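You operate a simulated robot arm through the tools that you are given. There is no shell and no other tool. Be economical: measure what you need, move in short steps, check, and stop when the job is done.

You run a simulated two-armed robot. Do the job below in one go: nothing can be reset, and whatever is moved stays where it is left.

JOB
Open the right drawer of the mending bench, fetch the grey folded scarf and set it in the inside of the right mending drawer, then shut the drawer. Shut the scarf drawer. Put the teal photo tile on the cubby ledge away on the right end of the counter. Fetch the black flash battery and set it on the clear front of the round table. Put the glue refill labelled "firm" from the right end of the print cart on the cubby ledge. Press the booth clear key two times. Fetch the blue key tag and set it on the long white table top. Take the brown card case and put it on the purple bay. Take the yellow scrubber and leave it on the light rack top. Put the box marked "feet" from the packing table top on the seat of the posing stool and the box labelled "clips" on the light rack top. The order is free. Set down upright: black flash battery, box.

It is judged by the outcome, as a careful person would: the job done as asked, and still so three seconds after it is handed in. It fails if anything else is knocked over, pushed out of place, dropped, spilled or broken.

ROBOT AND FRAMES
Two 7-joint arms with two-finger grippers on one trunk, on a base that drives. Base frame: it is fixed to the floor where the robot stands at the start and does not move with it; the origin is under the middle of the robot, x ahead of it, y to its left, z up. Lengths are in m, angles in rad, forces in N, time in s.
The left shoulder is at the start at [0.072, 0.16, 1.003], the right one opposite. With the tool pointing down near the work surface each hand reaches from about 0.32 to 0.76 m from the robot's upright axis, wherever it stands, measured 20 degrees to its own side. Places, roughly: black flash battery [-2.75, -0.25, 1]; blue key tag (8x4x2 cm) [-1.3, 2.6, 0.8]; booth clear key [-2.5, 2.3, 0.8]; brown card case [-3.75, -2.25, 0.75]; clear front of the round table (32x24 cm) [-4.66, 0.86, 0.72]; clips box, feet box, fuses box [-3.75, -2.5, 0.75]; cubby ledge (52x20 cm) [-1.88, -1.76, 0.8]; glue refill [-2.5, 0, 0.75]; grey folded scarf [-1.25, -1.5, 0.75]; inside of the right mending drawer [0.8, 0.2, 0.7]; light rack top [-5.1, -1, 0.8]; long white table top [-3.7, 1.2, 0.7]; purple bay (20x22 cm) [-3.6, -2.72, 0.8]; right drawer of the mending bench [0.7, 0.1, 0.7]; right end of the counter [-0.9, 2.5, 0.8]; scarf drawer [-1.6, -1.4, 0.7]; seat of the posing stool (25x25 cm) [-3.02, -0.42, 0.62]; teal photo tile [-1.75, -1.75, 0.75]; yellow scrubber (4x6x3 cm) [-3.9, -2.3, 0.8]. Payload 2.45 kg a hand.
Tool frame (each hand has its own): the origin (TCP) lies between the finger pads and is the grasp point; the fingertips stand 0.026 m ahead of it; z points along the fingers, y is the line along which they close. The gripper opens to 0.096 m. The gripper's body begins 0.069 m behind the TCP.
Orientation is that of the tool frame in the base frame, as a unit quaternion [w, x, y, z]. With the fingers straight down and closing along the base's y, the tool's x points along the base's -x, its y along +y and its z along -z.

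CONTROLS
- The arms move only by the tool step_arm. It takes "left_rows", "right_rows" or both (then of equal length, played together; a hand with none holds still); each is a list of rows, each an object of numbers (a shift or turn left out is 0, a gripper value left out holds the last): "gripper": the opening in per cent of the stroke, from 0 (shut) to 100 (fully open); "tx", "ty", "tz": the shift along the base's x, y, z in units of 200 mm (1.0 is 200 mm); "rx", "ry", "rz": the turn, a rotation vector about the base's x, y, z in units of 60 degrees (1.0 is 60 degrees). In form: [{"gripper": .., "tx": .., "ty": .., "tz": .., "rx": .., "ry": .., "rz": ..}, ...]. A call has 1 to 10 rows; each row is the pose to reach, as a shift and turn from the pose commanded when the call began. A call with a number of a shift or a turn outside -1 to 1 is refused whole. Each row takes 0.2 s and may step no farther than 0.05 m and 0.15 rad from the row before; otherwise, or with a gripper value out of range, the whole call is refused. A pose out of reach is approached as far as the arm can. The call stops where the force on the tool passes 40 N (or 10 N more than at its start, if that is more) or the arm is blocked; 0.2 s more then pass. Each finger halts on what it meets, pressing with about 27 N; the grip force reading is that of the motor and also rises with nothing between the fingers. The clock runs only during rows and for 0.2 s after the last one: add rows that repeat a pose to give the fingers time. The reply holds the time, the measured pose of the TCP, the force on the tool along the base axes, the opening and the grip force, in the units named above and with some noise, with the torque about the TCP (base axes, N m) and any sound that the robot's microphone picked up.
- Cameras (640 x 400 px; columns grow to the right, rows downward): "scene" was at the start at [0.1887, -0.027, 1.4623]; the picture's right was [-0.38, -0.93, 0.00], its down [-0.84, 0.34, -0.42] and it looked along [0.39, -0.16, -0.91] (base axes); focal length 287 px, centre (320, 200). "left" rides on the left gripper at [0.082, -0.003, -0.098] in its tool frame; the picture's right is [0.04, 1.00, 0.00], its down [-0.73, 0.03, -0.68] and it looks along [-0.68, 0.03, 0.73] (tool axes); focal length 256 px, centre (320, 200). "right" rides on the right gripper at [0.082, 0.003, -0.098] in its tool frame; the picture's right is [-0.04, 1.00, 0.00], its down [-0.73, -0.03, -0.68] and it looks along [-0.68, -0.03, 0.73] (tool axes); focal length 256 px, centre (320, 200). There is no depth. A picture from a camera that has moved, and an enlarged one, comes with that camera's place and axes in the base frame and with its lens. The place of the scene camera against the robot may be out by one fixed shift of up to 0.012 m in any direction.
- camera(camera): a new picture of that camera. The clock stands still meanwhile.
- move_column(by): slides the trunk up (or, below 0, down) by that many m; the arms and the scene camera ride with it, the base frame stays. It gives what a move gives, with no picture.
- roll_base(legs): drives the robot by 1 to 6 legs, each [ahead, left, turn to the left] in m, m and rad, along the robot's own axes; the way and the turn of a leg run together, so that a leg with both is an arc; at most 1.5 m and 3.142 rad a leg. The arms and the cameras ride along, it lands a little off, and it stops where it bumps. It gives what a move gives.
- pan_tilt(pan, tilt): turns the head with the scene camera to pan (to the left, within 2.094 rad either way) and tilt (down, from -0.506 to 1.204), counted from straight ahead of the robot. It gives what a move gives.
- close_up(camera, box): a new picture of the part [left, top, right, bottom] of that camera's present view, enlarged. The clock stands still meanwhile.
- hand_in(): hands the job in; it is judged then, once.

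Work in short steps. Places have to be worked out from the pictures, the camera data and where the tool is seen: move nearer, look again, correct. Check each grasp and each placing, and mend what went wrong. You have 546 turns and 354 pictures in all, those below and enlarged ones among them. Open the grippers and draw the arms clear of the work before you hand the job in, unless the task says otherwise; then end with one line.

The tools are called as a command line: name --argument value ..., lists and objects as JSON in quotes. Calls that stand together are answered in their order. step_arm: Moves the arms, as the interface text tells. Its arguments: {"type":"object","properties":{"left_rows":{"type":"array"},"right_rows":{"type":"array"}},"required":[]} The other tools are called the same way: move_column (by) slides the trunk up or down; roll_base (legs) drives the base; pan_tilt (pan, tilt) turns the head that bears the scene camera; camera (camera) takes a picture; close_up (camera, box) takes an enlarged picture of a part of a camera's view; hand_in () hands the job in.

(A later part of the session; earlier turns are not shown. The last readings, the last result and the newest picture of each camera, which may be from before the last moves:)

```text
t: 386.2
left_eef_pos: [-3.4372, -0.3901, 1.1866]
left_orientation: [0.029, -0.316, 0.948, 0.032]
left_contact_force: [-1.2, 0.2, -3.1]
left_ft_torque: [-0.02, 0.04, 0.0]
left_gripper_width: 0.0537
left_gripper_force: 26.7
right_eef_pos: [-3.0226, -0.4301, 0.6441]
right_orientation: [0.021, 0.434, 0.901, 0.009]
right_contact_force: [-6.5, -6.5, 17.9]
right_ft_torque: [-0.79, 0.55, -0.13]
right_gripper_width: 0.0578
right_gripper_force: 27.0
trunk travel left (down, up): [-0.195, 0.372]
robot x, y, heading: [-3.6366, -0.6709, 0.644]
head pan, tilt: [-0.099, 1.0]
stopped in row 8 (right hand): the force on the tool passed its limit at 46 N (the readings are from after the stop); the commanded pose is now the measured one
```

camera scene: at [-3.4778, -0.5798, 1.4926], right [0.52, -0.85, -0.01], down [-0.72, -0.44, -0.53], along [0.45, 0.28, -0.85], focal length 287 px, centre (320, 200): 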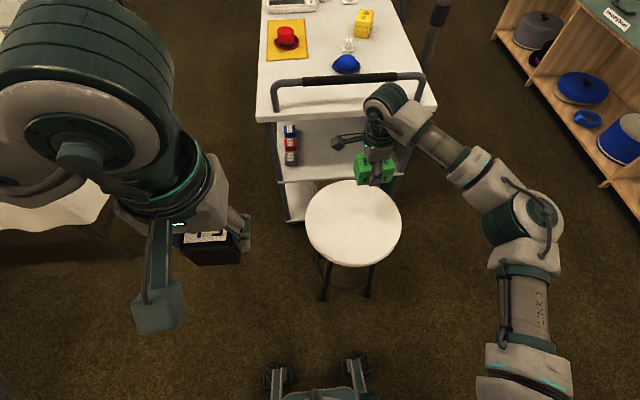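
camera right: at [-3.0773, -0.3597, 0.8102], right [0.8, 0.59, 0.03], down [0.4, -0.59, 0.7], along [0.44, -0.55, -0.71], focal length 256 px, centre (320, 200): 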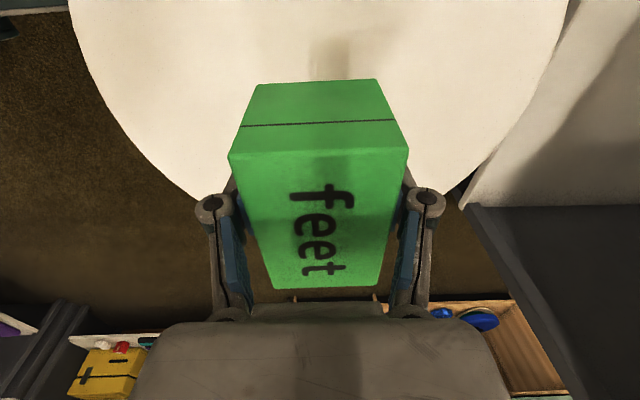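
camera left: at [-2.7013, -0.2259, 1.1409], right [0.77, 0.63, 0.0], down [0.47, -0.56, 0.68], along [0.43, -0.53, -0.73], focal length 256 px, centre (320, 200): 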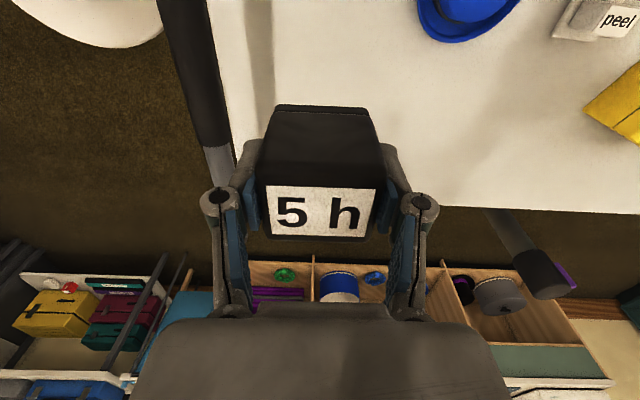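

Touching. Release fully and rise.

step_arm --right_rows '[{"gripper": 95, "tz": 0.01}, {"gripper": 95, "tz": 0.01}, {"gripper": 95, "tz": 0.01}, {"gripper": 95, "tz": 0.01}, {"tz": 0.15}, {"tz": 0.35}, {"tz": 0.55}, {"tz": 0.75}, {"tz": 0.95}]'

camera --camera "right"

camera --camera "scene"

```text
t: 388.2
left_eef_pos: [-3.4376, -0.3915, 1.1856]
left_orientation: [0.029, -0.316, 0.948, 0.034]
left_contact_force: [0.1, -0.8, -3.3]
left_ft_torque: [0.01, -0.02, 0.02]
left_gripper_width: 0.0537
left_gripper_force: 27.2
right_eef_pos: [-3.02, -0.431, 0.8344]
right_orientation: [0.02, 0.435, 0.9, 0.01]
right_contact_force: [-1.0, 0.1, 0.0]
right_ft_torque: [0.0, -0.04, 0.01]
right_gripper_width: 0.0913
right_gripper_force: 0.2
trunk travel left (down, up): [-0.195, 0.372]
robot x, y, heading: [-3.6353, -0.675, 0.643]
head pan, tilt: [-0.099, 1.0]
```

```text
178 pictures are left
camera right: at [-3.0725, -0.3653, 0.9309], right [0.81, 0.59, 0.04], down [0.4, -0.59, 0.7], along [0.44, -0.55, -0.71], focal length 256 px, centre (320, 200)
```

right: 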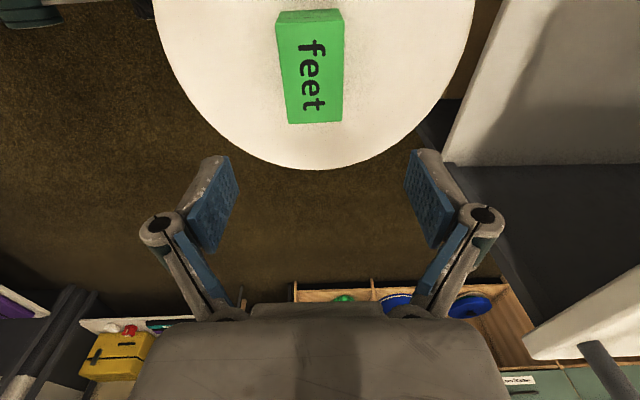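

```text
177 pictures are left
camera scene: at [-3.4886, -0.5698, 1.4932], right [0.52, -0.85, 0.0], down [-0.72, -0.44, -0.54], along [0.46, 0.28, -0.84], focal length 287 px, centre (320, 200)
```

scene: 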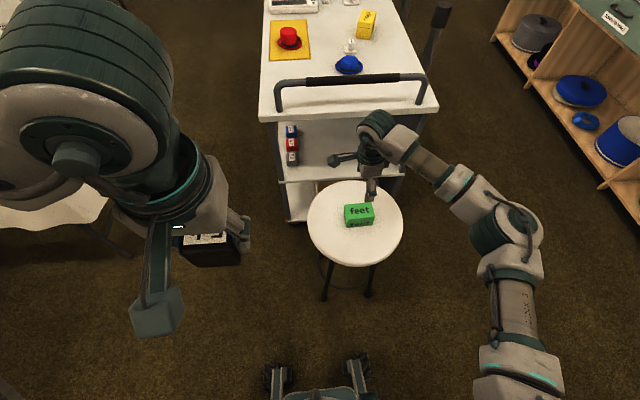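

"feet" stands on the stool. Now the battery: I raise and unroll the right hand and turn left toward the round table.

step_arm --right_rows '[{"tz": 0.2, "rz": 0.134}, {"tz": 0.4, "rz": 0.268}, {"tz": 0.6, "rz": 0.402}, {"tz": 0.8, "rz": 0.536}, {"tz": 1.0, "rz": 0.67}]'

step_arm --right_rows '[{"tz": 0.1, "rz": 0.134, "tx": -0.1, "ty": -0.06}, {"tz": 0.2, "rz": 0.268, "tx": -0.25, "ty": -0.16}, {"tz": 0.3, "rz": 0.402, "tx": -0.4, "ty": -0.26}, {"tz": 0.3, "rz": 0.536, "tx": -0.55, "ty": -0.36}, {"tz": 0.3, "rz": 0.67, "tx": -0.65, "ty": -0.42}, {"tz": 0.3, "rz": 0.8, "tx": -0.75, "ty": -0.5}]'

roll_base --legs '[[0, 0, 1.571]]'

pan_tilt --pan 0.0 --tilt 0.5

camera --camera "scene"

```text
t: 389.4
left_eef_pos: [-3.4363, -0.3911, 1.1863]
left_orientation: [0.029, -0.316, 0.948, 0.033]
left_contact_force: [0.1, 0.1, -2.4]
left_ft_torque: [0.0, -0.01, 0.01]
left_gripper_width: 0.0539
left_gripper_force: 26.9
right_eef_pos: [-3.0215, -0.432, 1.0337]
right_orientation: [0.016, 0.096, 0.995, 0.018]
right_contact_force: [-0.9, -0.5, -0.2]
right_ft_torque: [0.01, 0.0, 0.03]
right_gripper_width: 0.0913
right_gripper_force: 0.1
trunk travel left (down, up): [-0.195, 0.372]
robot x, y, heading: [-3.6336, -0.6727, 0.649]
head pan, tilt: [-0.099, 1.0]
```

```text
t: 390.8
left_eef_pos: [-3.4362, -0.3919, 1.1861]
left_orientation: [0.03, -0.317, 0.947, 0.034]
left_contact_force: [0.4, -0.3, -2.8]
left_ft_torque: [0.04, 0.02, 0.03]
left_gripper_width: 0.0536
left_gripper_force: 26.8
right_eef_pos: [-3.171, -0.5325, 1.094]
right_orientation: [0.008, -0.316, 0.948, 0.023]
right_contact_force: [-0.8, 0.0, -1.1]
right_ft_torque: [0.04, 0.0, 0.0]
right_gripper_width: 0.0912
right_gripper_force: 0.0
trunk travel left (down, up): [-0.195, 0.372]
robot x, y, heading: [-3.6372, -0.6689, 0.648]
head pan, tilt: [-0.099, 1.0]
```

```text
t: 395.0
left_eef_pos: [-3.9169, -0.4653, 1.1867]
left_orientation: [0.002, 0.892, -0.45, -0.043]
left_contact_force: [0.8, -0.2, -3.0]
left_ft_torque: [-0.03, -0.04, -0.02]
left_gripper_width: 0.0538
left_gripper_force: 26.9
right_eef_pos: [-3.7732, -0.202, 1.0935]
right_orientation: [0.01, 0.891, -0.453, -0.021]
right_contact_force: [-1.2, -0.2, -0.1]
right_ft_torque: [-0.02, -0.03, 0.01]
right_gripper_width: 0.0914
right_gripper_force: 0.1
trunk travel left (down, up): [-0.195, 0.372]
robot x, y, heading: [-3.6358, -0.6714, 2.205]
head pan, tilt: [-0.099, 1.0]
```

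```text
t: 395.9
left_eef_pos: [-3.9141, -0.4704, 1.1867]
left_orientation: [0.001, 0.892, -0.45, -0.045]
left_contact_force: [-0.5, -1.0, -2.9]
left_ft_torque: [-0.02, -0.01, 0.0]
left_gripper_width: 0.0539
left_gripper_force: 26.9
right_eef_pos: [-3.7709, -0.205, 1.0947]
right_orientation: [0.01, 0.892, -0.451, -0.023]
right_contact_force: [-0.4, -0.6, -0.4]
right_ft_torque: [0.0, 0.0, -0.04]
right_gripper_width: 0.0913
right_gripper_force: 0.1
trunk travel left (down, up): [-0.195, 0.372]
robot x, y, heading: [-3.637, -0.673, 2.21]
head pan, tilt: [0.0, 0.499]
```

```text
176 pictures are left
camera scene: at [-3.7581, -0.51, 1.534], right [0.8, 0.6, 0.0], down [0.29, -0.39, -0.88], along [-0.52, 0.7, -0.48], focal length 287 px, centre (320, 200)
```

scene: 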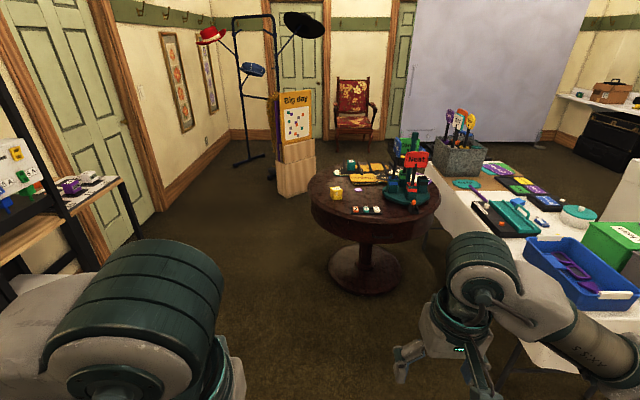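

close_up --camera "scene" --box '[290, 120, 460, 240]'

```text
3.33 times, centred on (375, 180) of scene
camera zoom: at [-3.7581, -0.51, 1.534], right [0.8, 0.6, 0.0], down [0.29, -0.39, -0.88], along [-0.52, 0.7, -0.48], focal length 958 px, centre (137, 267)
```

zoom: 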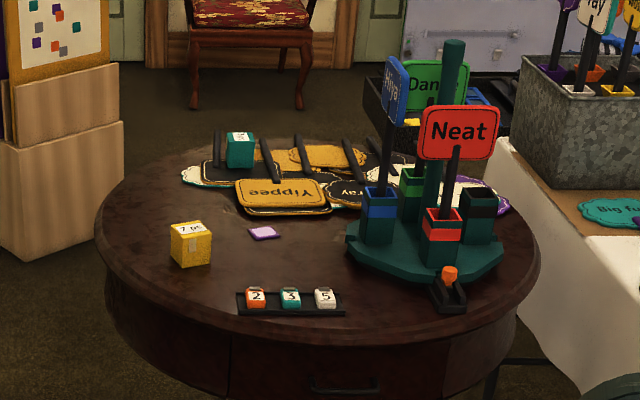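

The table's "clear front" seems to be on the side away from the white table (−n side). I move left and ahead, then turn to face the table from there.

roll_base --legs '[[0, 0.45, 0], [0.8, 0, 0], [0, 0, -1.565]]'

pan_tilt --pan 0.9 --tilt 0.6

camera --camera "scene"

```text
t: 406.4
left_eef_pos: [-4.2425, -0.0251, 1.1884]
left_orientation: [0.032, -0.294, 0.955, 0.034]
left_contact_force: [0.6, -1.4, -3.4]
left_ft_torque: [0.03, 0.01, 0.01]
left_gripper_width: 0.0539
left_gripper_force: 27.1
right_eef_pos: [-3.984, -0.1781, 1.0938]
right_orientation: [0.009, -0.291, 0.956, 0.024]
right_contact_force: [0.9, -0.2, 0.0]
right_ft_torque: [0.01, 0.0, 0.02]
right_gripper_width: 0.0914
right_gripper_force: 0.0
trunk travel left (down, up): [-0.195, 0.372]
robot x, y, heading: [-4.4581, -0.2899, 0.597]
head pan, tilt: [0.0, 0.499]
```

```text
t: 407.6
left_eef_pos: [-4.2468, -0.0295, 1.1896]
left_orientation: [0.032, -0.293, 0.955, 0.036]
left_contact_force: [-0.2, -0.2, -3.1]
left_ft_torque: [0.0, -0.01, 0.01]
left_gripper_width: 0.0538
left_gripper_force: 27.4
right_eef_pos: [-3.9865, -0.1817, 1.0966]
right_orientation: [0.011, -0.291, 0.956, 0.025]
right_contact_force: [-0.2, -0.1, 0.1]
right_ft_torque: [0.02, 0.0, 0.01]
right_gripper_width: 0.091
right_gripper_force: 0.1
trunk travel left (down, up): [-0.195, 0.372]
robot x, y, heading: [-4.4574, -0.2932, 0.593]
head pan, tilt: [0.901, 0.6]
```

```text
174 pictures are left
camera scene: at [-4.3544, -0.1459, 1.5255], right [1.0, -0.07, -0.01], down [-0.05, -0.56, -0.83], along [0.06, 0.82, -0.56], focal length 287 px, centre (320, 200)
```

scene: 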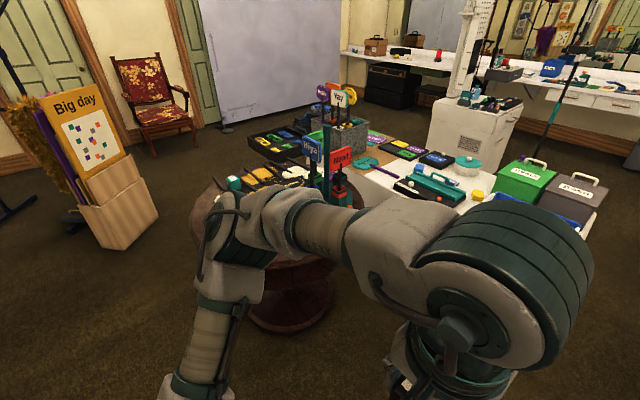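

I straighten and strafe left 0.8 m to stand before the table.

roll_base --legs '[[0, 0, 0.05], [-0.06, 0.85, 0]]'

pan_tilt --pan 0.1 --tilt 0.8

camera --camera "scene"

camera --camera "left"

```text
t: 412.5
left_eef_pos: [-4.8181, 0.615, 1.1902]
left_orientation: [0.03, -0.32, 0.946, 0.038]
left_contact_force: [-0.6, -0.2, -3.5]
left_ft_torque: [-0.01, 0.0, 0.0]
left_gripper_width: 0.0539
left_gripper_force: 26.3
right_eef_pos: [-4.5513, 0.4769, 1.095]
right_orientation: [0.009, -0.318, 0.948, 0.028]
right_contact_force: [0.2, -0.9, -0.6]
right_ft_torque: [0.01, 0.02, 0.03]
right_gripper_width: 0.0913
right_gripper_force: 0.0
trunk travel left (down, up): [-0.195, 0.372]
robot x, y, heading: [-5.0171, 0.3445, 0.654]
head pan, tilt: [0.901, 0.6]
```

```text
t: 413.6
left_eef_pos: [-4.821, 0.612, 1.1907]
left_orientation: [0.033, -0.32, 0.946, 0.039]
left_contact_force: [0.3, 0.1, -3.5]
left_ft_torque: [0.01, 0.01, 0.04]
left_gripper_width: 0.0539
left_gripper_force: 26.6
right_eef_pos: [-4.5537, 0.4748, 1.0976]
right_orientation: [0.011, -0.318, 0.948, 0.029]
right_contact_force: [0.0, -0.4, 0.5]
right_ft_torque: [0.03, 0.01, -0.02]
right_gripper_width: 0.0911
right_gripper_force: 0.2
trunk travel left (down, up): [-0.195, 0.372]
robot x, y, heading: [-5.0167, 0.3442, 0.658]
head pan, tilt: [0.099, 0.799]
```

```text
173 pictures are left
camera scene: at [-4.8638, 0.4607, 1.5082], right [0.69, -0.73, -0.01], down [-0.53, -0.49, -0.69], along [0.5, 0.48, -0.72], focal length 287 px, centre (320, 200)
```

scene: 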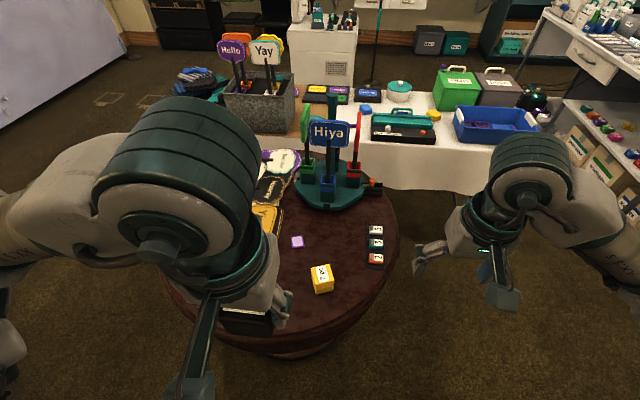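

```text
172 pictures are left
camera left: at [-4.8878, 0.5515, 1.2811], right [-0.64, 0.77, 0.05], down [0.54, 0.4, 0.74], along [0.55, 0.5, -0.67], focal length 256 px, centre (320, 200)
```

left: 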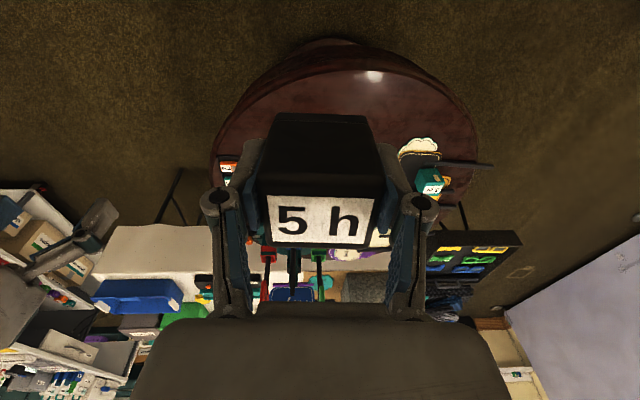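

The clear front zone centre is at about (-4.665, 0.865), left of the yellow cube. I level the left hand and carry the battery there.

step_arm --left_rows '[{"tx": 0.11, "ty": 0.16, "rx": -0.045, "ry": 0.018}, {"tx": 0.22, "ty": 0.32, "rx": -0.091, "ry": 0.036}, {"tx": 0.33, "ty": 0.48, "rx": -0.091, "ry": 0.036}, {"tx": 0.44, "ty": 0.64, "rx": -0.091, "ry": 0.036}, {"tx": 0.55, "ty": 0.8, "rx": -0.091, "ry": 0.036}, {"tx": 0.66, "ty": 0.96, "rx": -0.091, "ry": 0.036}]'

step_arm --left_rows '[{"tx": 0.06, "ty": 0.15}, {"tx": 0.12, "ty": 0.28, "tz": -0.1}, {"tx": 0.12, "ty": 0.28, "tz": -0.3}, {"tx": 0.12, "ty": 0.28, "tz": -0.5}, {"tx": 0.12, "ty": 0.28, "tz": -0.7}, {"tx": 0.12, "ty": 0.28, "tz": -0.9}]'

camera --camera "left"

camera --camera "scene"

```text
t: 415.0
left_eef_pos: [-4.6922, 0.81, 1.1885]
left_orientation: [-0.002, -0.32, 0.947, -0.003]
left_contact_force: [0.2, 1.0, -4.1]
left_ft_torque: [-0.01, 0.05, -0.03]
left_gripper_width: 0.054
left_gripper_force: 27.0
right_eef_pos: [-4.5562, 0.4801, 1.0979]
right_orientation: [0.01, -0.319, 0.947, 0.025]
right_contact_force: [0.3, 0.3, 0.0]
right_ft_torque: [0.02, 0.01, 0.01]
right_gripper_width: 0.0912
right_gripper_force: 0.2
trunk travel left (down, up): [-0.195, 0.372]
robot x, y, heading: [-5.0167, 0.3448, 0.658]
head pan, tilt: [0.099, 0.799]
```

```text
t: 416.4
left_eef_pos: [-4.6687, 0.862, 1.0101]
left_orientation: [0.0, -0.321, 0.947, -0.002]
left_contact_force: [0.5, 0.2, -3.5]
left_ft_torque: [-0.01, 0.01, 0.0]
left_gripper_width: 0.0539
left_gripper_force: 26.8
right_eef_pos: [-4.5552, 0.4787, 1.0969]
right_orientation: [0.01, -0.318, 0.948, 0.026]
right_contact_force: [-1.1, 0.4, -0.1]
right_ft_torque: [-0.02, 0.03, -0.02]
right_gripper_width: 0.0915
right_gripper_force: 0.0
trunk travel left (down, up): [-0.195, 0.372]
robot x, y, heading: [-5.0184, 0.3414, 0.657]
head pan, tilt: [0.099, 0.799]
```

```text
171 pictures are left
camera left: at [-4.7307, 0.8111, 1.1085], right [-0.64, 0.77, -0.01], down [0.56, 0.47, 0.68], along [0.52, 0.43, -0.74], focal length 256 px, centre (320, 200)
```

left: 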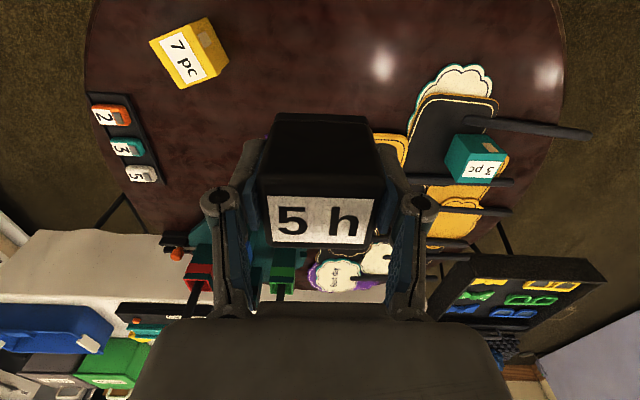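

```text
170 pictures are left
camera scene: at [-4.8672, 0.4696, 1.5078], right [0.69, -0.73, 0.0], down [-0.53, -0.49, -0.69], along [0.5, 0.47, -0.72], focal length 287 px, centre (320, 200)
```

scene: 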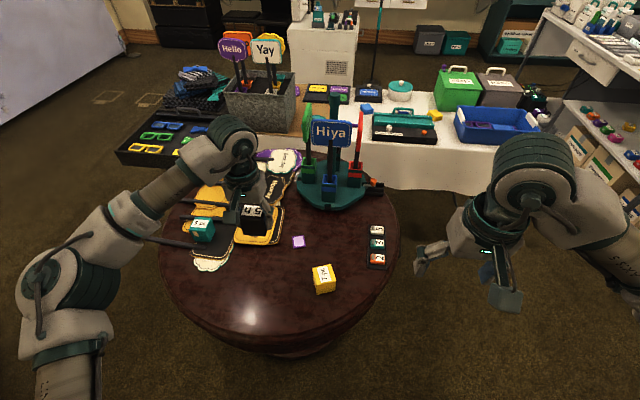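

Below is clear table. I lower the battery.

step_arm --left_rows '[{"tz": -0.2}, {"tz": -0.4}, {"tz": -0.6}, {"tz": -0.8}, {"tz": -0.95}]'

step_arm --left_rows '[{"tz": -0.08}, {"tz": -0.16}, {"tz": -0.22}, {"tz": -0.27}, {"tz": -0.31}, {"tz": -0.35}, {"tz": -0.39}, {"tz": -0.43}, {"tz": -0.47}]'

camera --camera "left"

```text
t: 417.6
left_eef_pos: [-4.6692, 0.8638, 0.8199]
left_orientation: [0.0, -0.321, 0.947, -0.003]
left_contact_force: [-0.4, -0.2, -3.1]
left_ft_torque: [-0.01, 0.02, -0.01]
left_gripper_width: 0.0536
left_gripper_force: 27.2
right_eef_pos: [-4.5553, 0.4791, 1.0976]
right_orientation: [0.011, -0.319, 0.947, 0.026]
right_contact_force: [1.3, -0.6, 0.2]
right_ft_torque: [0.02, 0.0, 0.0]
right_gripper_width: 0.0913
right_gripper_force: 0.1
trunk travel left (down, up): [-0.195, 0.372]
robot x, y, heading: [-5.0178, 0.3423, 0.654]
head pan, tilt: [0.099, 0.799]
```

```text
t: 419.4
left_eef_pos: [-4.6684, 0.8619, 0.744]
left_orientation: [0.005, -0.32, 0.947, -0.001]
left_contact_force: [-9.1, -7.1, 15.2]
left_ft_torque: [0.2, 0.76, 0.38]
left_gripper_width: 0.0533
left_gripper_force: 26.9
right_eef_pos: [-4.5585, 0.4752, 1.0997]
right_orientation: [0.013, -0.319, 0.947, 0.027]
right_contact_force: [0.2, 0.8, -0.2]
right_ft_torque: [-0.04, -0.01, 0.01]
right_gripper_width: 0.0911
right_gripper_force: 0.1
trunk travel left (down, up): [-0.195, 0.372]
robot x, y, heading: [-5.0169, 0.3452, 0.661]
head pan, tilt: [0.099, 0.799]
stopped in row 8 (left hand): the force on the tool passed its limit at 43 N (the readings are from after the stop); the commanded pose is now the measured one
```

```text
169 pictures are left
camera left: at [-4.7322, 0.8103, 0.8415], right [-0.64, 0.77, -0.01], down [0.56, 0.47, 0.69], along [0.53, 0.43, -0.73], focal length 256 px, centre (320, 200)
```

left: 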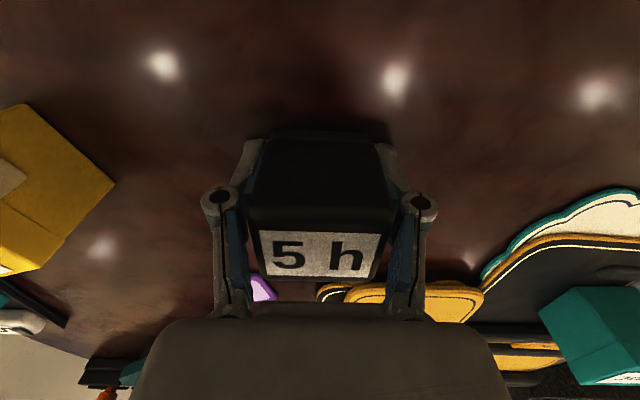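

Touching down. I release and check it stands upright.

step_arm --left_rows '[{"gripper": 85, "tz": 0.01}, {"gripper": 85, "tz": 0.01}, {"gripper": 85, "tz": 0.01}, {"gripper": 85, "tz": 0.01}, {"tz": 0.15}, {"tz": 0.35}, {"tz": 0.55}, {"tz": 0.75}, {"tz": 0.95}]'

camera --camera "left"

close_up --camera "scene" --box '[160, 180, 400, 340]'

```text
t: 421.4
left_eef_pos: [-4.6687, 0.8649, 0.9336]
left_orientation: [0.006, -0.321, 0.947, -0.001]
left_contact_force: [-1.3, 0.0, 0.0]
left_ft_torque: [0.03, -0.05, 0.0]
left_gripper_width: 0.0817
left_gripper_force: 0.0
right_eef_pos: [-4.5581, 0.4756, 1.1002]
right_orientation: [0.013, -0.319, 0.947, 0.026]
right_contact_force: [-0.8, 0.5, -0.2]
right_ft_torque: [0.02, 0.0, 0.0]
right_gripper_width: 0.0913
right_gripper_force: 0.0
trunk travel left (down, up): [-0.195, 0.372]
robot x, y, heading: [-5.0167, 0.3462, 0.658]
head pan, tilt: [0.099, 0.799]
```

```text
168 pictures are left
camera left: at [-4.7323, 0.8128, 1.0308], right [-0.64, 0.77, -0.01], down [0.56, 0.47, 0.68], along [0.53, 0.43, -0.73], focal length 256 px, centre (320, 200)
```

left: 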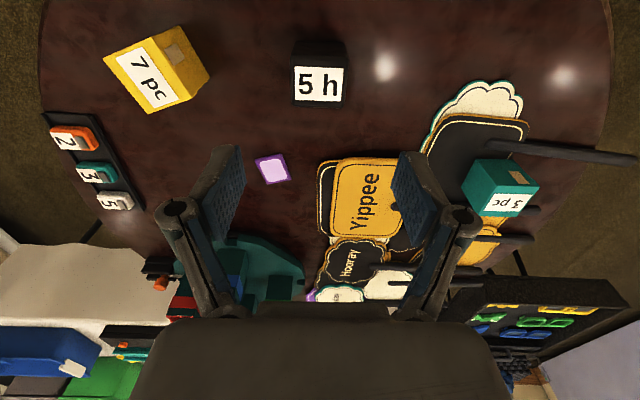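

```text
2.50 times, centred on (280, 260) of scene
camera zoom: at [-4.8685, 0.4671, 1.5083], right [0.69, -0.73, 0.0], down [-0.52, -0.49, -0.69], along [0.5, 0.48, -0.72], focal length 718 px, centre (420, 50)
```

zoom: 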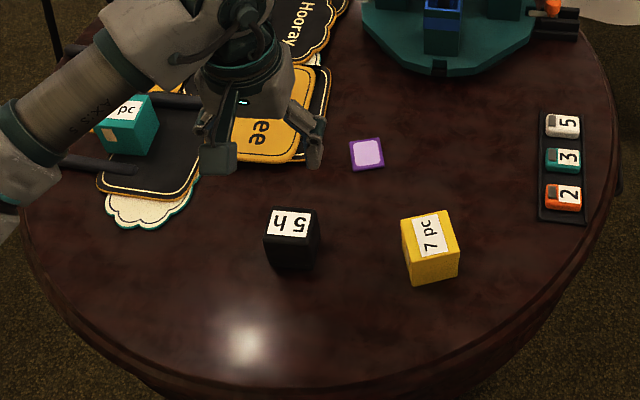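

The battery stands upright in the clear front. I raise/retract the left hand and drive back to the packing table, turning to face it.

step_arm --left_rows '[{"tz": 0.2, "gripper": 100}, {"tz": 0.4}, {"tz": 0.6}, {"tz": 0.8}, {"tz": 0.9, "tx": -0.16, "ty": -0.12}, {"tz": 0.95, "tx": -0.32, "ty": -0.24}, {"tz": 0.95, "tx": -0.48, "ty": -0.36}, {"tz": 0.95, "tx": -0.64, "ty": -0.48}, {"tz": 0.95, "tx": -0.8, "ty": -0.6}]'

roll_base --legs '[[0.15, -1.3, 0], [0, -1.3, 0], [0, 0, 3.13]]'

pan_tilt --pan 0.0 --tilt 0.7

camera --camera "scene"

```text
t: 423.4
left_eef_pos: [-4.8304, 0.7448, 1.122]
left_orientation: [0.006, -0.321, 0.947, -0.001]
left_contact_force: [-0.5, 0.0, -0.1]
left_ft_torque: [-0.01, -0.02, 0.0]
left_gripper_width: 0.0958
left_gripper_force: 0.0
right_eef_pos: [-4.5608, 0.4758, 1.1012]
right_orientation: [0.014, -0.318, 0.948, 0.026]
right_contact_force: [-0.1, -0.5, 0.2]
right_ft_torque: [-0.02, 0.0, 0.0]
right_gripper_width: 0.091
right_gripper_force: 0.0
trunk travel left (down, up): [-0.195, 0.372]
robot x, y, heading: [-5.0203, 0.3462, 0.657]
head pan, tilt: [0.099, 0.799]
```

```text
t: 443.4
left_eef_pos: [-3.4959, -1.9982, 1.1225]
left_orientation: [-0.002, 0.948, 0.317, -0.005]
left_contact_force: [0.0, -1.4, -0.2]
left_ft_torque: [-0.04, 0.02, -0.01]
left_gripper_width: 0.0961
left_gripper_force: 0.0
right_eef_pos: [-3.7659, -1.7284, 1.1004]
right_orientation: [0.027, 0.948, 0.316, -0.013]
right_contact_force: [-0.2, 0.4, -0.1]
right_ft_torque: [-0.04, -0.03, -0.02]
right_gripper_width: 0.0911
right_gripper_force: 0.1
trunk travel left (down, up): [-0.195, 0.372]
robot x, y, heading: [-3.3047, -1.6046, -2.493]
head pan, tilt: [0.099, 0.799]
```

```text
t: 444.0
left_eef_pos: [-3.4918, -1.9962, 1.1229]
left_orientation: [-0.001, 0.948, 0.317, -0.007]
left_contact_force: [0.2, 0.3, 0.7]
left_ft_torque: [0.04, 0.03, 0.03]
left_gripper_width: 0.0959
left_gripper_force: 0.1
right_eef_pos: [-3.7616, -1.7265, 1.1022]
right_orientation: [0.026, 0.948, 0.316, -0.016]
right_contact_force: [-0.1, 0.1, -0.3]
right_ft_torque: [0.0, -0.03, -0.05]
right_gripper_width: 0.0913
right_gripper_force: 0.1
trunk travel left (down, up): [-0.195, 0.372]
robot x, y, heading: [-3.3071, -1.6006, -2.495]
head pan, tilt: [0.0, 0.7]
```

```text
166 pictures are left
camera scene: at [-3.4614, -1.7225, 1.5165], right [-0.61, 0.8, 0.0], down [0.52, 0.39, -0.76], along [-0.61, -0.46, -0.65], focal length 287 px, centre (320, 200)
```

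scene: 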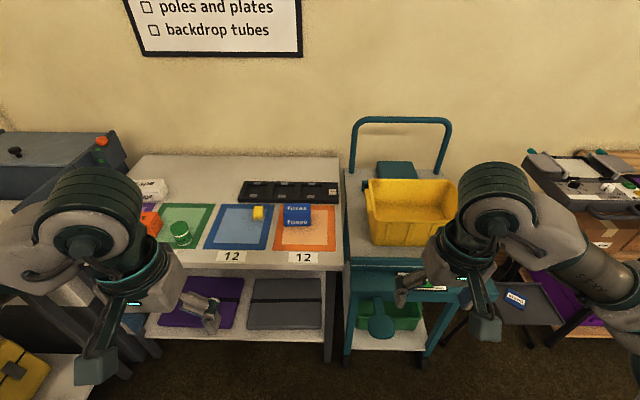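

I approach so that the clips box is at the left hand and the scrubber at the right hand, with the trunk 6 cm higher for elbow clearance.

move_column --by 0.06

roll_base --legs '[[0.0, 0.38, 0], [0.3, 0, 0]]'

pan_tilt --pan 0.3 --tilt 0.9

pan_tilt --pan 0.0 --tilt 0.9

camera --camera "scene"

camera --camera "right"

camera --camera "left"

```text
t: 445.0
left_eef_pos: [-3.4938, -1.9964, 1.1845]
left_orientation: [-0.002, 0.948, 0.317, -0.007]
left_contact_force: [0.5, 0.5, -0.4]
left_ft_torque: [0.0, 0.0, 0.03]
left_gripper_width: 0.096
left_gripper_force: 0.0
right_eef_pos: [-3.7619, -1.7274, 1.1602]
right_orientation: [0.027, 0.948, 0.316, -0.014]
right_contact_force: [-0.4, 0.5, 0.5]
right_ft_torque: [0.0, -0.01, 0.0]
right_gripper_width: 0.0911
right_gripper_force: 0.1
trunk travel left (down, up): [-0.255, 0.312]
robot x, y, heading: [-3.3001, -1.6001, -2.489]
head pan, tilt: [0.0, 0.7]
```

```text
t: 449.1
left_eef_pos: [-3.5131, -2.471, 1.1853]
left_orientation: [0.002, 0.95, 0.313, -0.006]
left_contact_force: [-0.2, 1.2, 1.0]
left_ft_torque: [-0.09, -0.06, -0.02]
left_gripper_width: 0.0961
left_gripper_force: 0.1
right_eef_pos: [-3.7794, -2.2003, 1.1594]
right_orientation: [0.03, 0.95, 0.311, -0.014]
right_contact_force: [-0.4, 0.0, 0.5]
right_ft_torque: [-0.05, -0.05, 0.01]
right_gripper_width: 0.0912
right_gripper_force: 0.1
trunk travel left (down, up): [-0.255, 0.312]
robot x, y, heading: [-3.318, -2.0853, -2.501]
head pan, tilt: [0.0, 0.7]
```

```text
t: 449.9
left_eef_pos: [-3.51, -2.4709, 1.1867]
left_orientation: [0.001, 0.95, 0.312, -0.008]
left_contact_force: [-0.1, 0.7, -0.6]
left_ft_torque: [0.02, -0.04, -0.01]
left_gripper_width: 0.096
left_gripper_force: 0.0
right_eef_pos: [-3.7772, -2.1987, 1.1622]
right_orientation: [0.03, 0.95, 0.311, -0.016]
right_contact_force: [-1.4, 0.2, -0.3]
right_ft_torque: [0.04, -0.01, 0.0]
right_gripper_width: 0.0911
right_gripper_force: 0.0
trunk travel left (down, up): [-0.255, 0.312]
robot x, y, heading: [-3.3188, -2.0873, -2.5]
head pan, tilt: [0.3, 0.901]
```

```text
t: 450.7
left_eef_pos: [-3.508, -2.4738, 1.1864]
left_orientation: [0.001, 0.95, 0.313, -0.008]
left_contact_force: [-0.2, 0.5, 0.4]
left_ft_torque: [-0.03, -0.03, 0.02]
left_gripper_width: 0.096
left_gripper_force: 0.1
right_eef_pos: [-3.7748, -2.2013, 1.1623]
right_orientation: [0.029, 0.95, 0.31, -0.015]
right_contact_force: [-0.6, 0.0, -0.3]
right_ft_torque: [-0.01, -0.02, 0.0]
right_gripper_width: 0.0908
right_gripper_force: 0.0
trunk travel left (down, up): [-0.255, 0.312]
robot x, y, heading: [-3.3157, -2.085, -2.501]
head pan, tilt: [0.0, 0.901]
```

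```text
165 pictures are left
camera scene: at [-3.4308, -2.1652, 1.5643], right [-0.6, 0.8, 0.0], down [0.63, 0.47, -0.62], along [-0.49, -0.37, -0.79], focal length 287 px, centre (320, 200)
```

scene: 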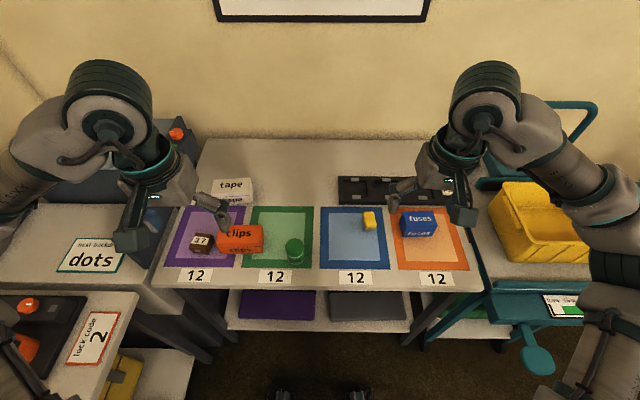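

```text
164 pictures are left
camera right: at [-3.7057, -2.1499, 1.2574], right [0.56, -0.83, 0.05], down [-0.6, -0.36, 0.71], along [-0.57, -0.43, -0.7], focal length 256 px, centre (320, 200)
```

right: 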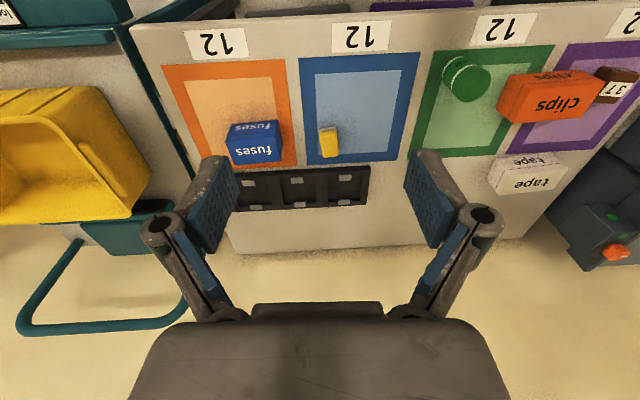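

```text
163 pictures are left
camera left: at [-3.4427, -2.4212, 1.2831], right [0.63, -0.78, 0.0], down [-0.56, -0.46, 0.69], along [-0.54, -0.43, -0.72], focal length 256 px, centre (320, 200)
```

left: 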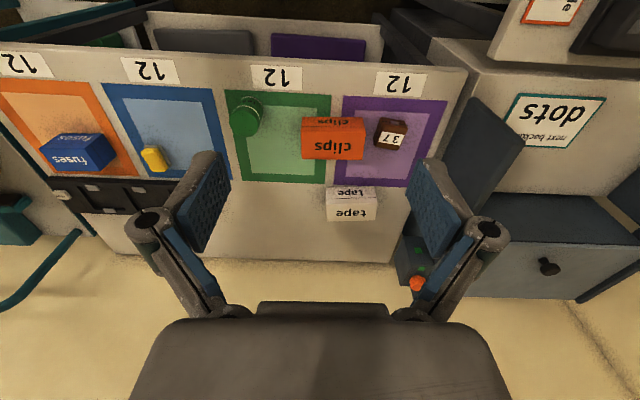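

Scrubber at (-3.921, -2.346). I level the right hand and bring it above.

step_arm --right_rows '[{"tx": -0.15, "ty": -0.15, "rx": 0.031, "ry": -0.005}, {"tx": -0.3, "ty": -0.3, "rx": 0.062, "ry": -0.01}, {"tx": -0.45, "ty": -0.45, "tz": -0.1, "rx": 0.062, "ry": -0.01}, {"tx": -0.6, "ty": -0.6, "tz": -0.25, "rx": 0.062, "ry": -0.01}, {"tx": -0.73, "ty": -0.72, "tz": -0.4, "rx": 0.062, "ry": -0.01}, {"tx": -0.73, "ty": -0.72, "tz": -0.6, "rx": 0.062, "ry": -0.01}, {"tx": -0.73, "ty": -0.72, "tz": -0.8, "rx": 0.062, "ry": -0.01}, {"tx": -0.73, "ty": -0.72, "tz": -1.0, "rx": 0.062, "ry": -0.01}]'

camera --camera "right"

```text
refused: row 4 steps farther than a row can; nothing moved
```

```text
162 pictures are left
camera right: at [-3.7057, -2.1499, 1.2574], right [0.56, -0.83, 0.05], down [-0.6, -0.36, 0.71], along [-0.57, -0.43, -0.7], focal length 256 px, centre (320, 200)
```

right: 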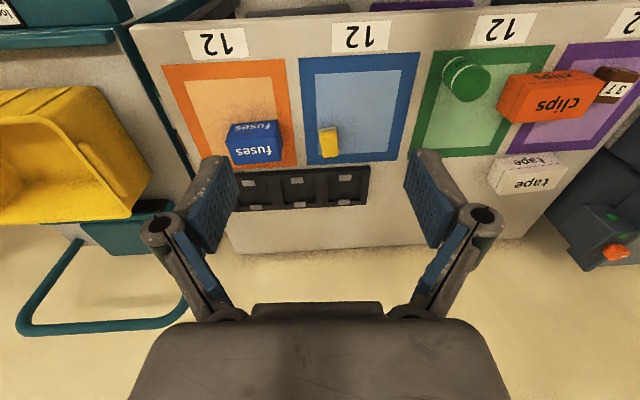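

Too long a row; I shorten the vertical part of the slanted rows.

step_arm --right_rows '[{"tx": -0.15, "ty": -0.15, "rx": 0.031, "ry": -0.005}, {"tx": -0.3, "ty": -0.3, "rx": 0.062, "ry": -0.01}, {"tx": -0.45, "ty": -0.45, "tz": -0.1, "rx": 0.062, "ry": -0.01}, {"tx": -0.59, "ty": -0.59, "tz": -0.2, "rx": 0.062, "ry": -0.01}, {"tx": -0.73, "ty": -0.72, "tz": -0.3, "rx": 0.062, "ry": -0.01}, {"tx": -0.73, "ty": -0.72, "tz": -0.5, "rx": 0.062, "ry": -0.01}, {"tx": -0.73, "ty": -0.72, "tz": -0.7, "rx": 0.062, "ry": -0.01}, {"tx": -0.73, "ty": -0.72, "tz": -0.9, "rx": 0.062, "ry": -0.01}, {"tx": -0.73, "ty": -0.72, "tz": -1.0, "rx": 0.062, "ry": -0.01}]'

camera --camera "right"

```text
t: 452.7
left_eef_pos: [-3.5049, -2.4775, 1.1869]
left_orientation: [0.0, 0.95, 0.314, -0.008]
left_contact_force: [0.7, 0.0, -0.2]
left_ft_torque: [-0.02, -0.01, 0.0]
left_gripper_width: 0.0958
left_gripper_force: 0.1
right_eef_pos: [-3.917, -2.3511, 0.9624]
right_orientation: [0.0, 0.95, 0.311, 0.0]
right_contact_force: [0.3, 0.3, -0.2]
right_ft_torque: [-0.01, -0.04, 0.01]
right_gripper_width: 0.0914
right_gripper_force: 0.1
trunk travel left (down, up): [-0.255, 0.312]
robot x, y, heading: [-3.3184, -2.082, -2.501]
head pan, tilt: [0.0, 0.901]
```

```text
161 pictures are left
camera right: at [-3.8489, -2.3061, 1.0606], right [0.56, -0.83, 0.0], down [-0.61, -0.41, 0.68], along [-0.56, -0.38, -0.73], focal length 256 px, centre (320, 200)
```

right: 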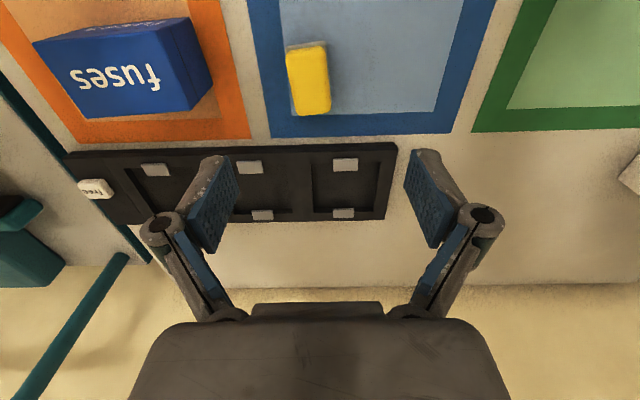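

Scrubber straight below. Descend with narrowed fingers, and close.

step_arm --right_rows '[{"gripper": 70, "ty": 0.05}, {"ty": 0.05, "tz": -0.2}, {"ty": 0.05, "tz": -0.4}, {"ty": 0.05, "tz": -0.55}, {"ty": 0.05, "tz": -0.66}]'

camera --camera "right"

```text
t: 453.9
left_eef_pos: [-3.5015, -2.4825, 1.1844]
left_orientation: [-0.002, 0.949, 0.314, -0.009]
left_contact_force: [-0.1, -1.0, 0.2]
left_ft_torque: [0.01, 0.01, 0.05]
left_gripper_width: 0.096
left_gripper_force: 0.1
right_eef_pos: [-3.9167, -2.3435, 0.8323]
right_orientation: [-0.003, 0.95, 0.311, -0.001]
right_contact_force: [0.3, -0.6, 0.9]
right_ft_torque: [0.04, 0.02, 0.0]
right_gripper_width: 0.0674
right_gripper_force: 0.1
trunk travel left (down, up): [-0.255, 0.312]
robot x, y, heading: [-3.3179, -2.0849, -2.5]
head pan, tilt: [0.0, 0.901]
```

```text
160 pictures are left
camera right: at [-3.8469, -2.2997, 0.9305], right [0.56, -0.83, -0.01], down [-0.6, -0.41, 0.68], along [-0.57, -0.38, -0.73], focal length 256 px, centre (320, 200)
```

right: 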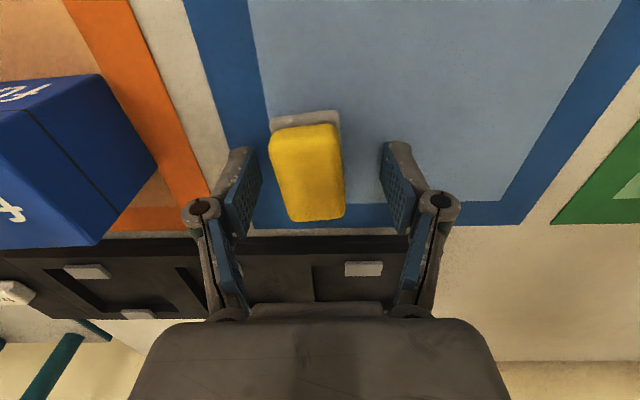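

Between the fingers. Close and lift.

step_arm --right_rows '[{"tz": -0.02}, {"tz": -0.02, "gripper": 0}, {"tz": -0.02, "gripper": 0}, {"tz": -0.02, "gripper": 0}, {"tz": 0.1}, {"tz": 0.3}, {"tz": 0.5}, {"tz": 0.7}, {"tz": 0.9}]'

camera --camera "right"

```text
t: 455.9
left_eef_pos: [-3.5021, -2.4798, 1.1855]
left_orientation: [-0.001, 0.95, 0.314, -0.009]
left_contact_force: [-1.1, 0.5, 0.4]
left_ft_torque: [0.01, 0.0, -0.03]
left_gripper_width: 0.096
left_gripper_force: 0.1
right_eef_pos: [-3.9132, -2.3425, 1.0105]
right_orientation: [-0.002, 0.95, 0.311, -0.001]
right_contact_force: [-0.7, -0.6, -0.2]
right_ft_torque: [-0.02, 0.02, -0.03]
right_gripper_width: 0.035
right_gripper_force: 26.8
trunk travel left (down, up): [-0.255, 0.312]
robot x, y, heading: [-3.3168, -2.0864, -2.498]
head pan, tilt: [0.0, 0.901]
```

```text
159 pictures are left
camera right: at [-3.8448, -2.297, 1.1107], right [0.56, -0.83, -0.01], down [-0.61, -0.41, 0.68], along [-0.57, -0.38, -0.73], focal length 256 px, centre (320, 200)
```

right: 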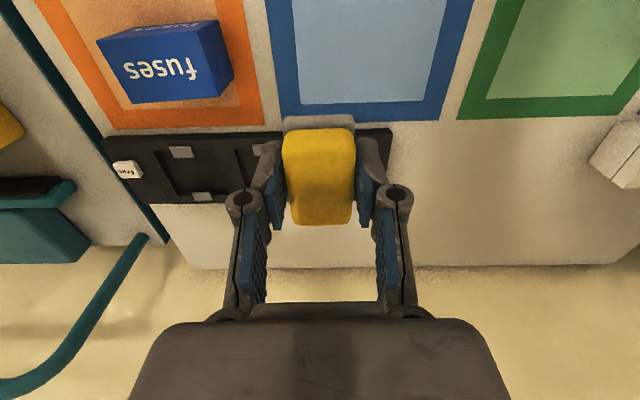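

Scrubber held. I draw the right hand back and roll the left hand a quarter turn toward the clips box.

step_arm --right_rows '[{"tz": 0.1, "tx": 0.1, "ty": 0.08}, {"tz": 0.2, "tx": 0.25, "ty": 0.19}, {"tz": 0.3, "tx": 0.4, "ty": 0.3}, {"tz": 0.4, "tx": 0.55, "ty": 0.41}, {"tz": 0.5, "tx": 0.65, "ty": 0.49}, {"tz": 0.5, "tx": 0.7, "ty": 0.52}]' --left_rows '[{"rz": 0.125}, {"rz": 0.25}, {"rz": 0.375}, {"rz": 0.5}, {"rz": 0.625}, {"rz": 0.75}]'

step_arm --left_rows '[{"rz": 0.125, "tx": -0.11, "ty": -0.1}, {"rz": 0.25, "tx": -0.22, "ty": -0.2}, {"rz": 0.375, "tx": -0.33, "ty": -0.3}, {"rz": 0.5, "tx": -0.44, "ty": -0.4}, {"rz": 0.625, "tx": -0.55, "ty": -0.5}, {"rz": 0.75, "tx": -0.66, "ty": -0.6}]'

camera --camera "left"

```text
t: 457.3
left_eef_pos: [-3.5036, -2.4798, 1.1865]
left_orientation: [0.002, 0.756, 0.654, -0.008]
left_contact_force: [0.7, 0.4, -0.7]
left_ft_torque: [0.02, -0.01, -0.01]
left_gripper_width: 0.0958
left_gripper_force: 0.0
right_eef_pos: [-3.7775, -2.2395, 1.1102]
right_orientation: [-0.003, 0.95, 0.311, -0.001]
right_contact_force: [0.1, -0.3, -0.6]
right_ft_torque: [0.06, 0.02, 0.02]
right_gripper_width: 0.0349
right_gripper_force: 26.9
trunk travel left (down, up): [-0.255, 0.312]
robot x, y, heading: [-3.3147, -2.0876, -2.501]
head pan, tilt: [0.0, 0.901]
```

```text
t: 458.7
left_eef_pos: [-3.6392, -2.6, 1.186]
left_orientation: [0.006, 0.448, 0.894, -0.008]
left_contact_force: [-0.4, -0.5, -0.2]
left_ft_torque: [0.02, -0.04, -0.03]
left_gripper_width: 0.0962
left_gripper_force: 0.0
right_eef_pos: [-3.7786, -2.2389, 1.1102]
right_orientation: [-0.001, 0.95, 0.312, -0.001]
right_contact_force: [-0.7, 0.6, -0.6]
right_ft_torque: [-0.02, 0.0, 0.02]
right_gripper_width: 0.0349
right_gripper_force: 26.2
trunk travel left (down, up): [-0.255, 0.312]
robot x, y, heading: [-3.3186, -2.0885, -2.503]
head pan, tilt: [0.0, 0.901]
```

```text
158 pictures are left
camera left: at [-3.6907, -2.5338, 1.2823], right [0.78, 0.63, -0.01], down [0.46, -0.56, 0.69], along [0.43, -0.54, -0.72], focal length 256 px, centre (320, 200)
```

left: 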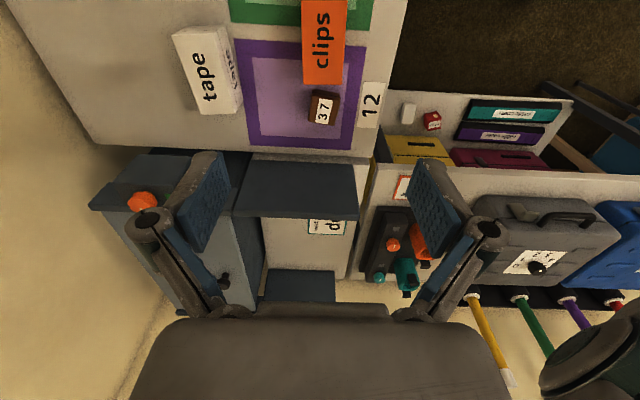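

Clips directly below. Descend to 0.93 and look.

step_arm --left_rows '[{"tz": -0.2}, {"tz": -0.4}, {"tz": -0.6}, {"tz": -0.8}, {"tz": -1.0}]'

step_arm --left_rows '[{"tz": -0.15}, {"tz": -0.3}]'

camera --camera "left"

```text
t: 459.9
left_eef_pos: [-3.6383, -2.5986, 0.9856]
left_orientation: [0.005, 0.45, 0.893, -0.006]
left_contact_force: [0.3, -1.1, -0.5]
left_ft_torque: [0.04, 0.02, -0.03]
left_gripper_width: 0.0957
left_gripper_force: 0.0
right_eef_pos: [-3.7783, -2.2388, 1.111]
right_orientation: [-0.002, 0.95, 0.312, -0.001]
right_contact_force: [0.0, -0.1, 0.2]
right_ft_torque: [0.06, 0.01, -0.03]
right_gripper_width: 0.0347
right_gripper_force: 26.9
trunk travel left (down, up): [-0.255, 0.312]
robot x, y, heading: [-3.3186, -2.0846, -2.495]
head pan, tilt: [0.0, 0.901]
```

```text
t: 460.5
left_eef_pos: [-3.6379, -2.5992, 0.9251]
left_orientation: [0.005, 0.45, 0.893, -0.007]
left_contact_force: [-0.2, -0.3, 0.0]
left_ft_torque: [-0.03, 0.03, -0.04]
left_gripper_width: 0.0957
left_gripper_force: 0.1
right_eef_pos: [-3.7787, -2.2377, 1.1097]
right_orientation: [-0.002, 0.95, 0.311, -0.001]
right_contact_force: [-0.8, -0.4, -0.5]
right_ft_torque: [-0.02, 0.01, 0.01]
right_gripper_width: 0.035
right_gripper_force: 27.3
trunk travel left (down, up): [-0.255, 0.312]
robot x, y, heading: [-3.3167, -2.0875, -2.497]
head pan, tilt: [0.0, 0.901]
```

```text
157 pictures are left
camera left: at [-3.6894, -2.5336, 1.0216], right [0.78, 0.63, -0.01], down [0.46, -0.56, 0.69], along [0.43, -0.54, -0.72], focal length 256 px, centre (320, 200)
```

left: 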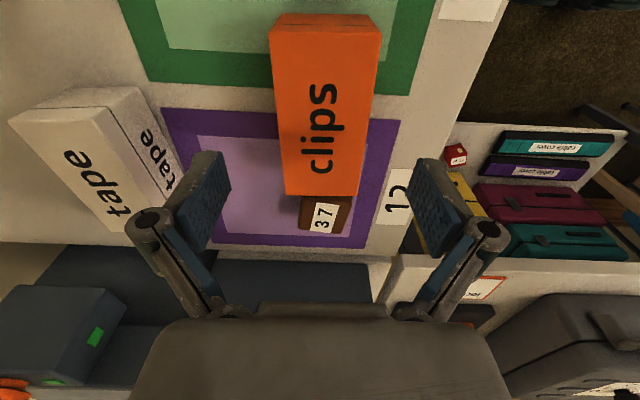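

Good alignment. Descend to grip height and close, then lift.

step_arm --left_rows '[{"tz": -0.15, "ty": 0.03}, {"tz": -0.3, "ty": 0.03}, {"tz": -0.42, "ty": 0.03}, {"tz": -0.45, "ty": 0.03}]'

camera --camera "left"

```text
t: 461.5
left_eef_pos: [-3.6367, -2.5925, 0.8365]
left_orientation: [0.005, 0.449, 0.893, -0.007]
left_contact_force: [-0.5, -0.4, -0.5]
left_ft_torque: [0.0, 0.06, -0.04]
left_gripper_width: 0.096
left_gripper_force: 0.0
right_eef_pos: [-3.778, -2.2394, 1.1103]
right_orientation: [-0.003, 0.95, 0.312, -0.001]
right_contact_force: [-0.8, -0.7, -0.3]
right_ft_torque: [-0.01, 0.0, 0.02]
right_gripper_width: 0.035
right_gripper_force: 27.0
trunk travel left (down, up): [-0.255, 0.312]
robot x, y, heading: [-3.314, -2.0854, -2.497]
head pan, tilt: [0.0, 0.901]
```

```text
156 pictures are left
camera left: at [-3.6875, -2.5272, 0.9326], right [0.78, 0.63, -0.01], down [0.46, -0.56, 0.69], along [0.43, -0.54, -0.72], focal length 256 px, centre (320, 200)
```

left: 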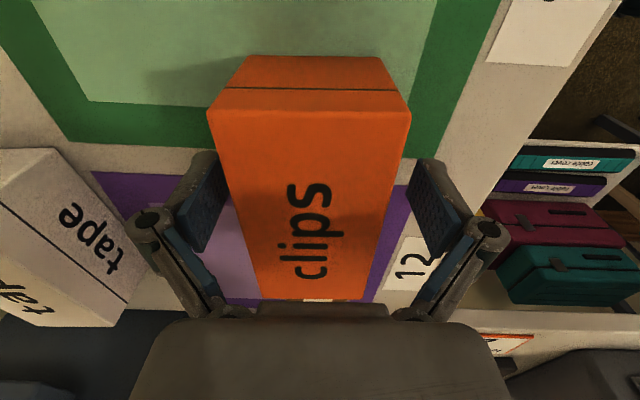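

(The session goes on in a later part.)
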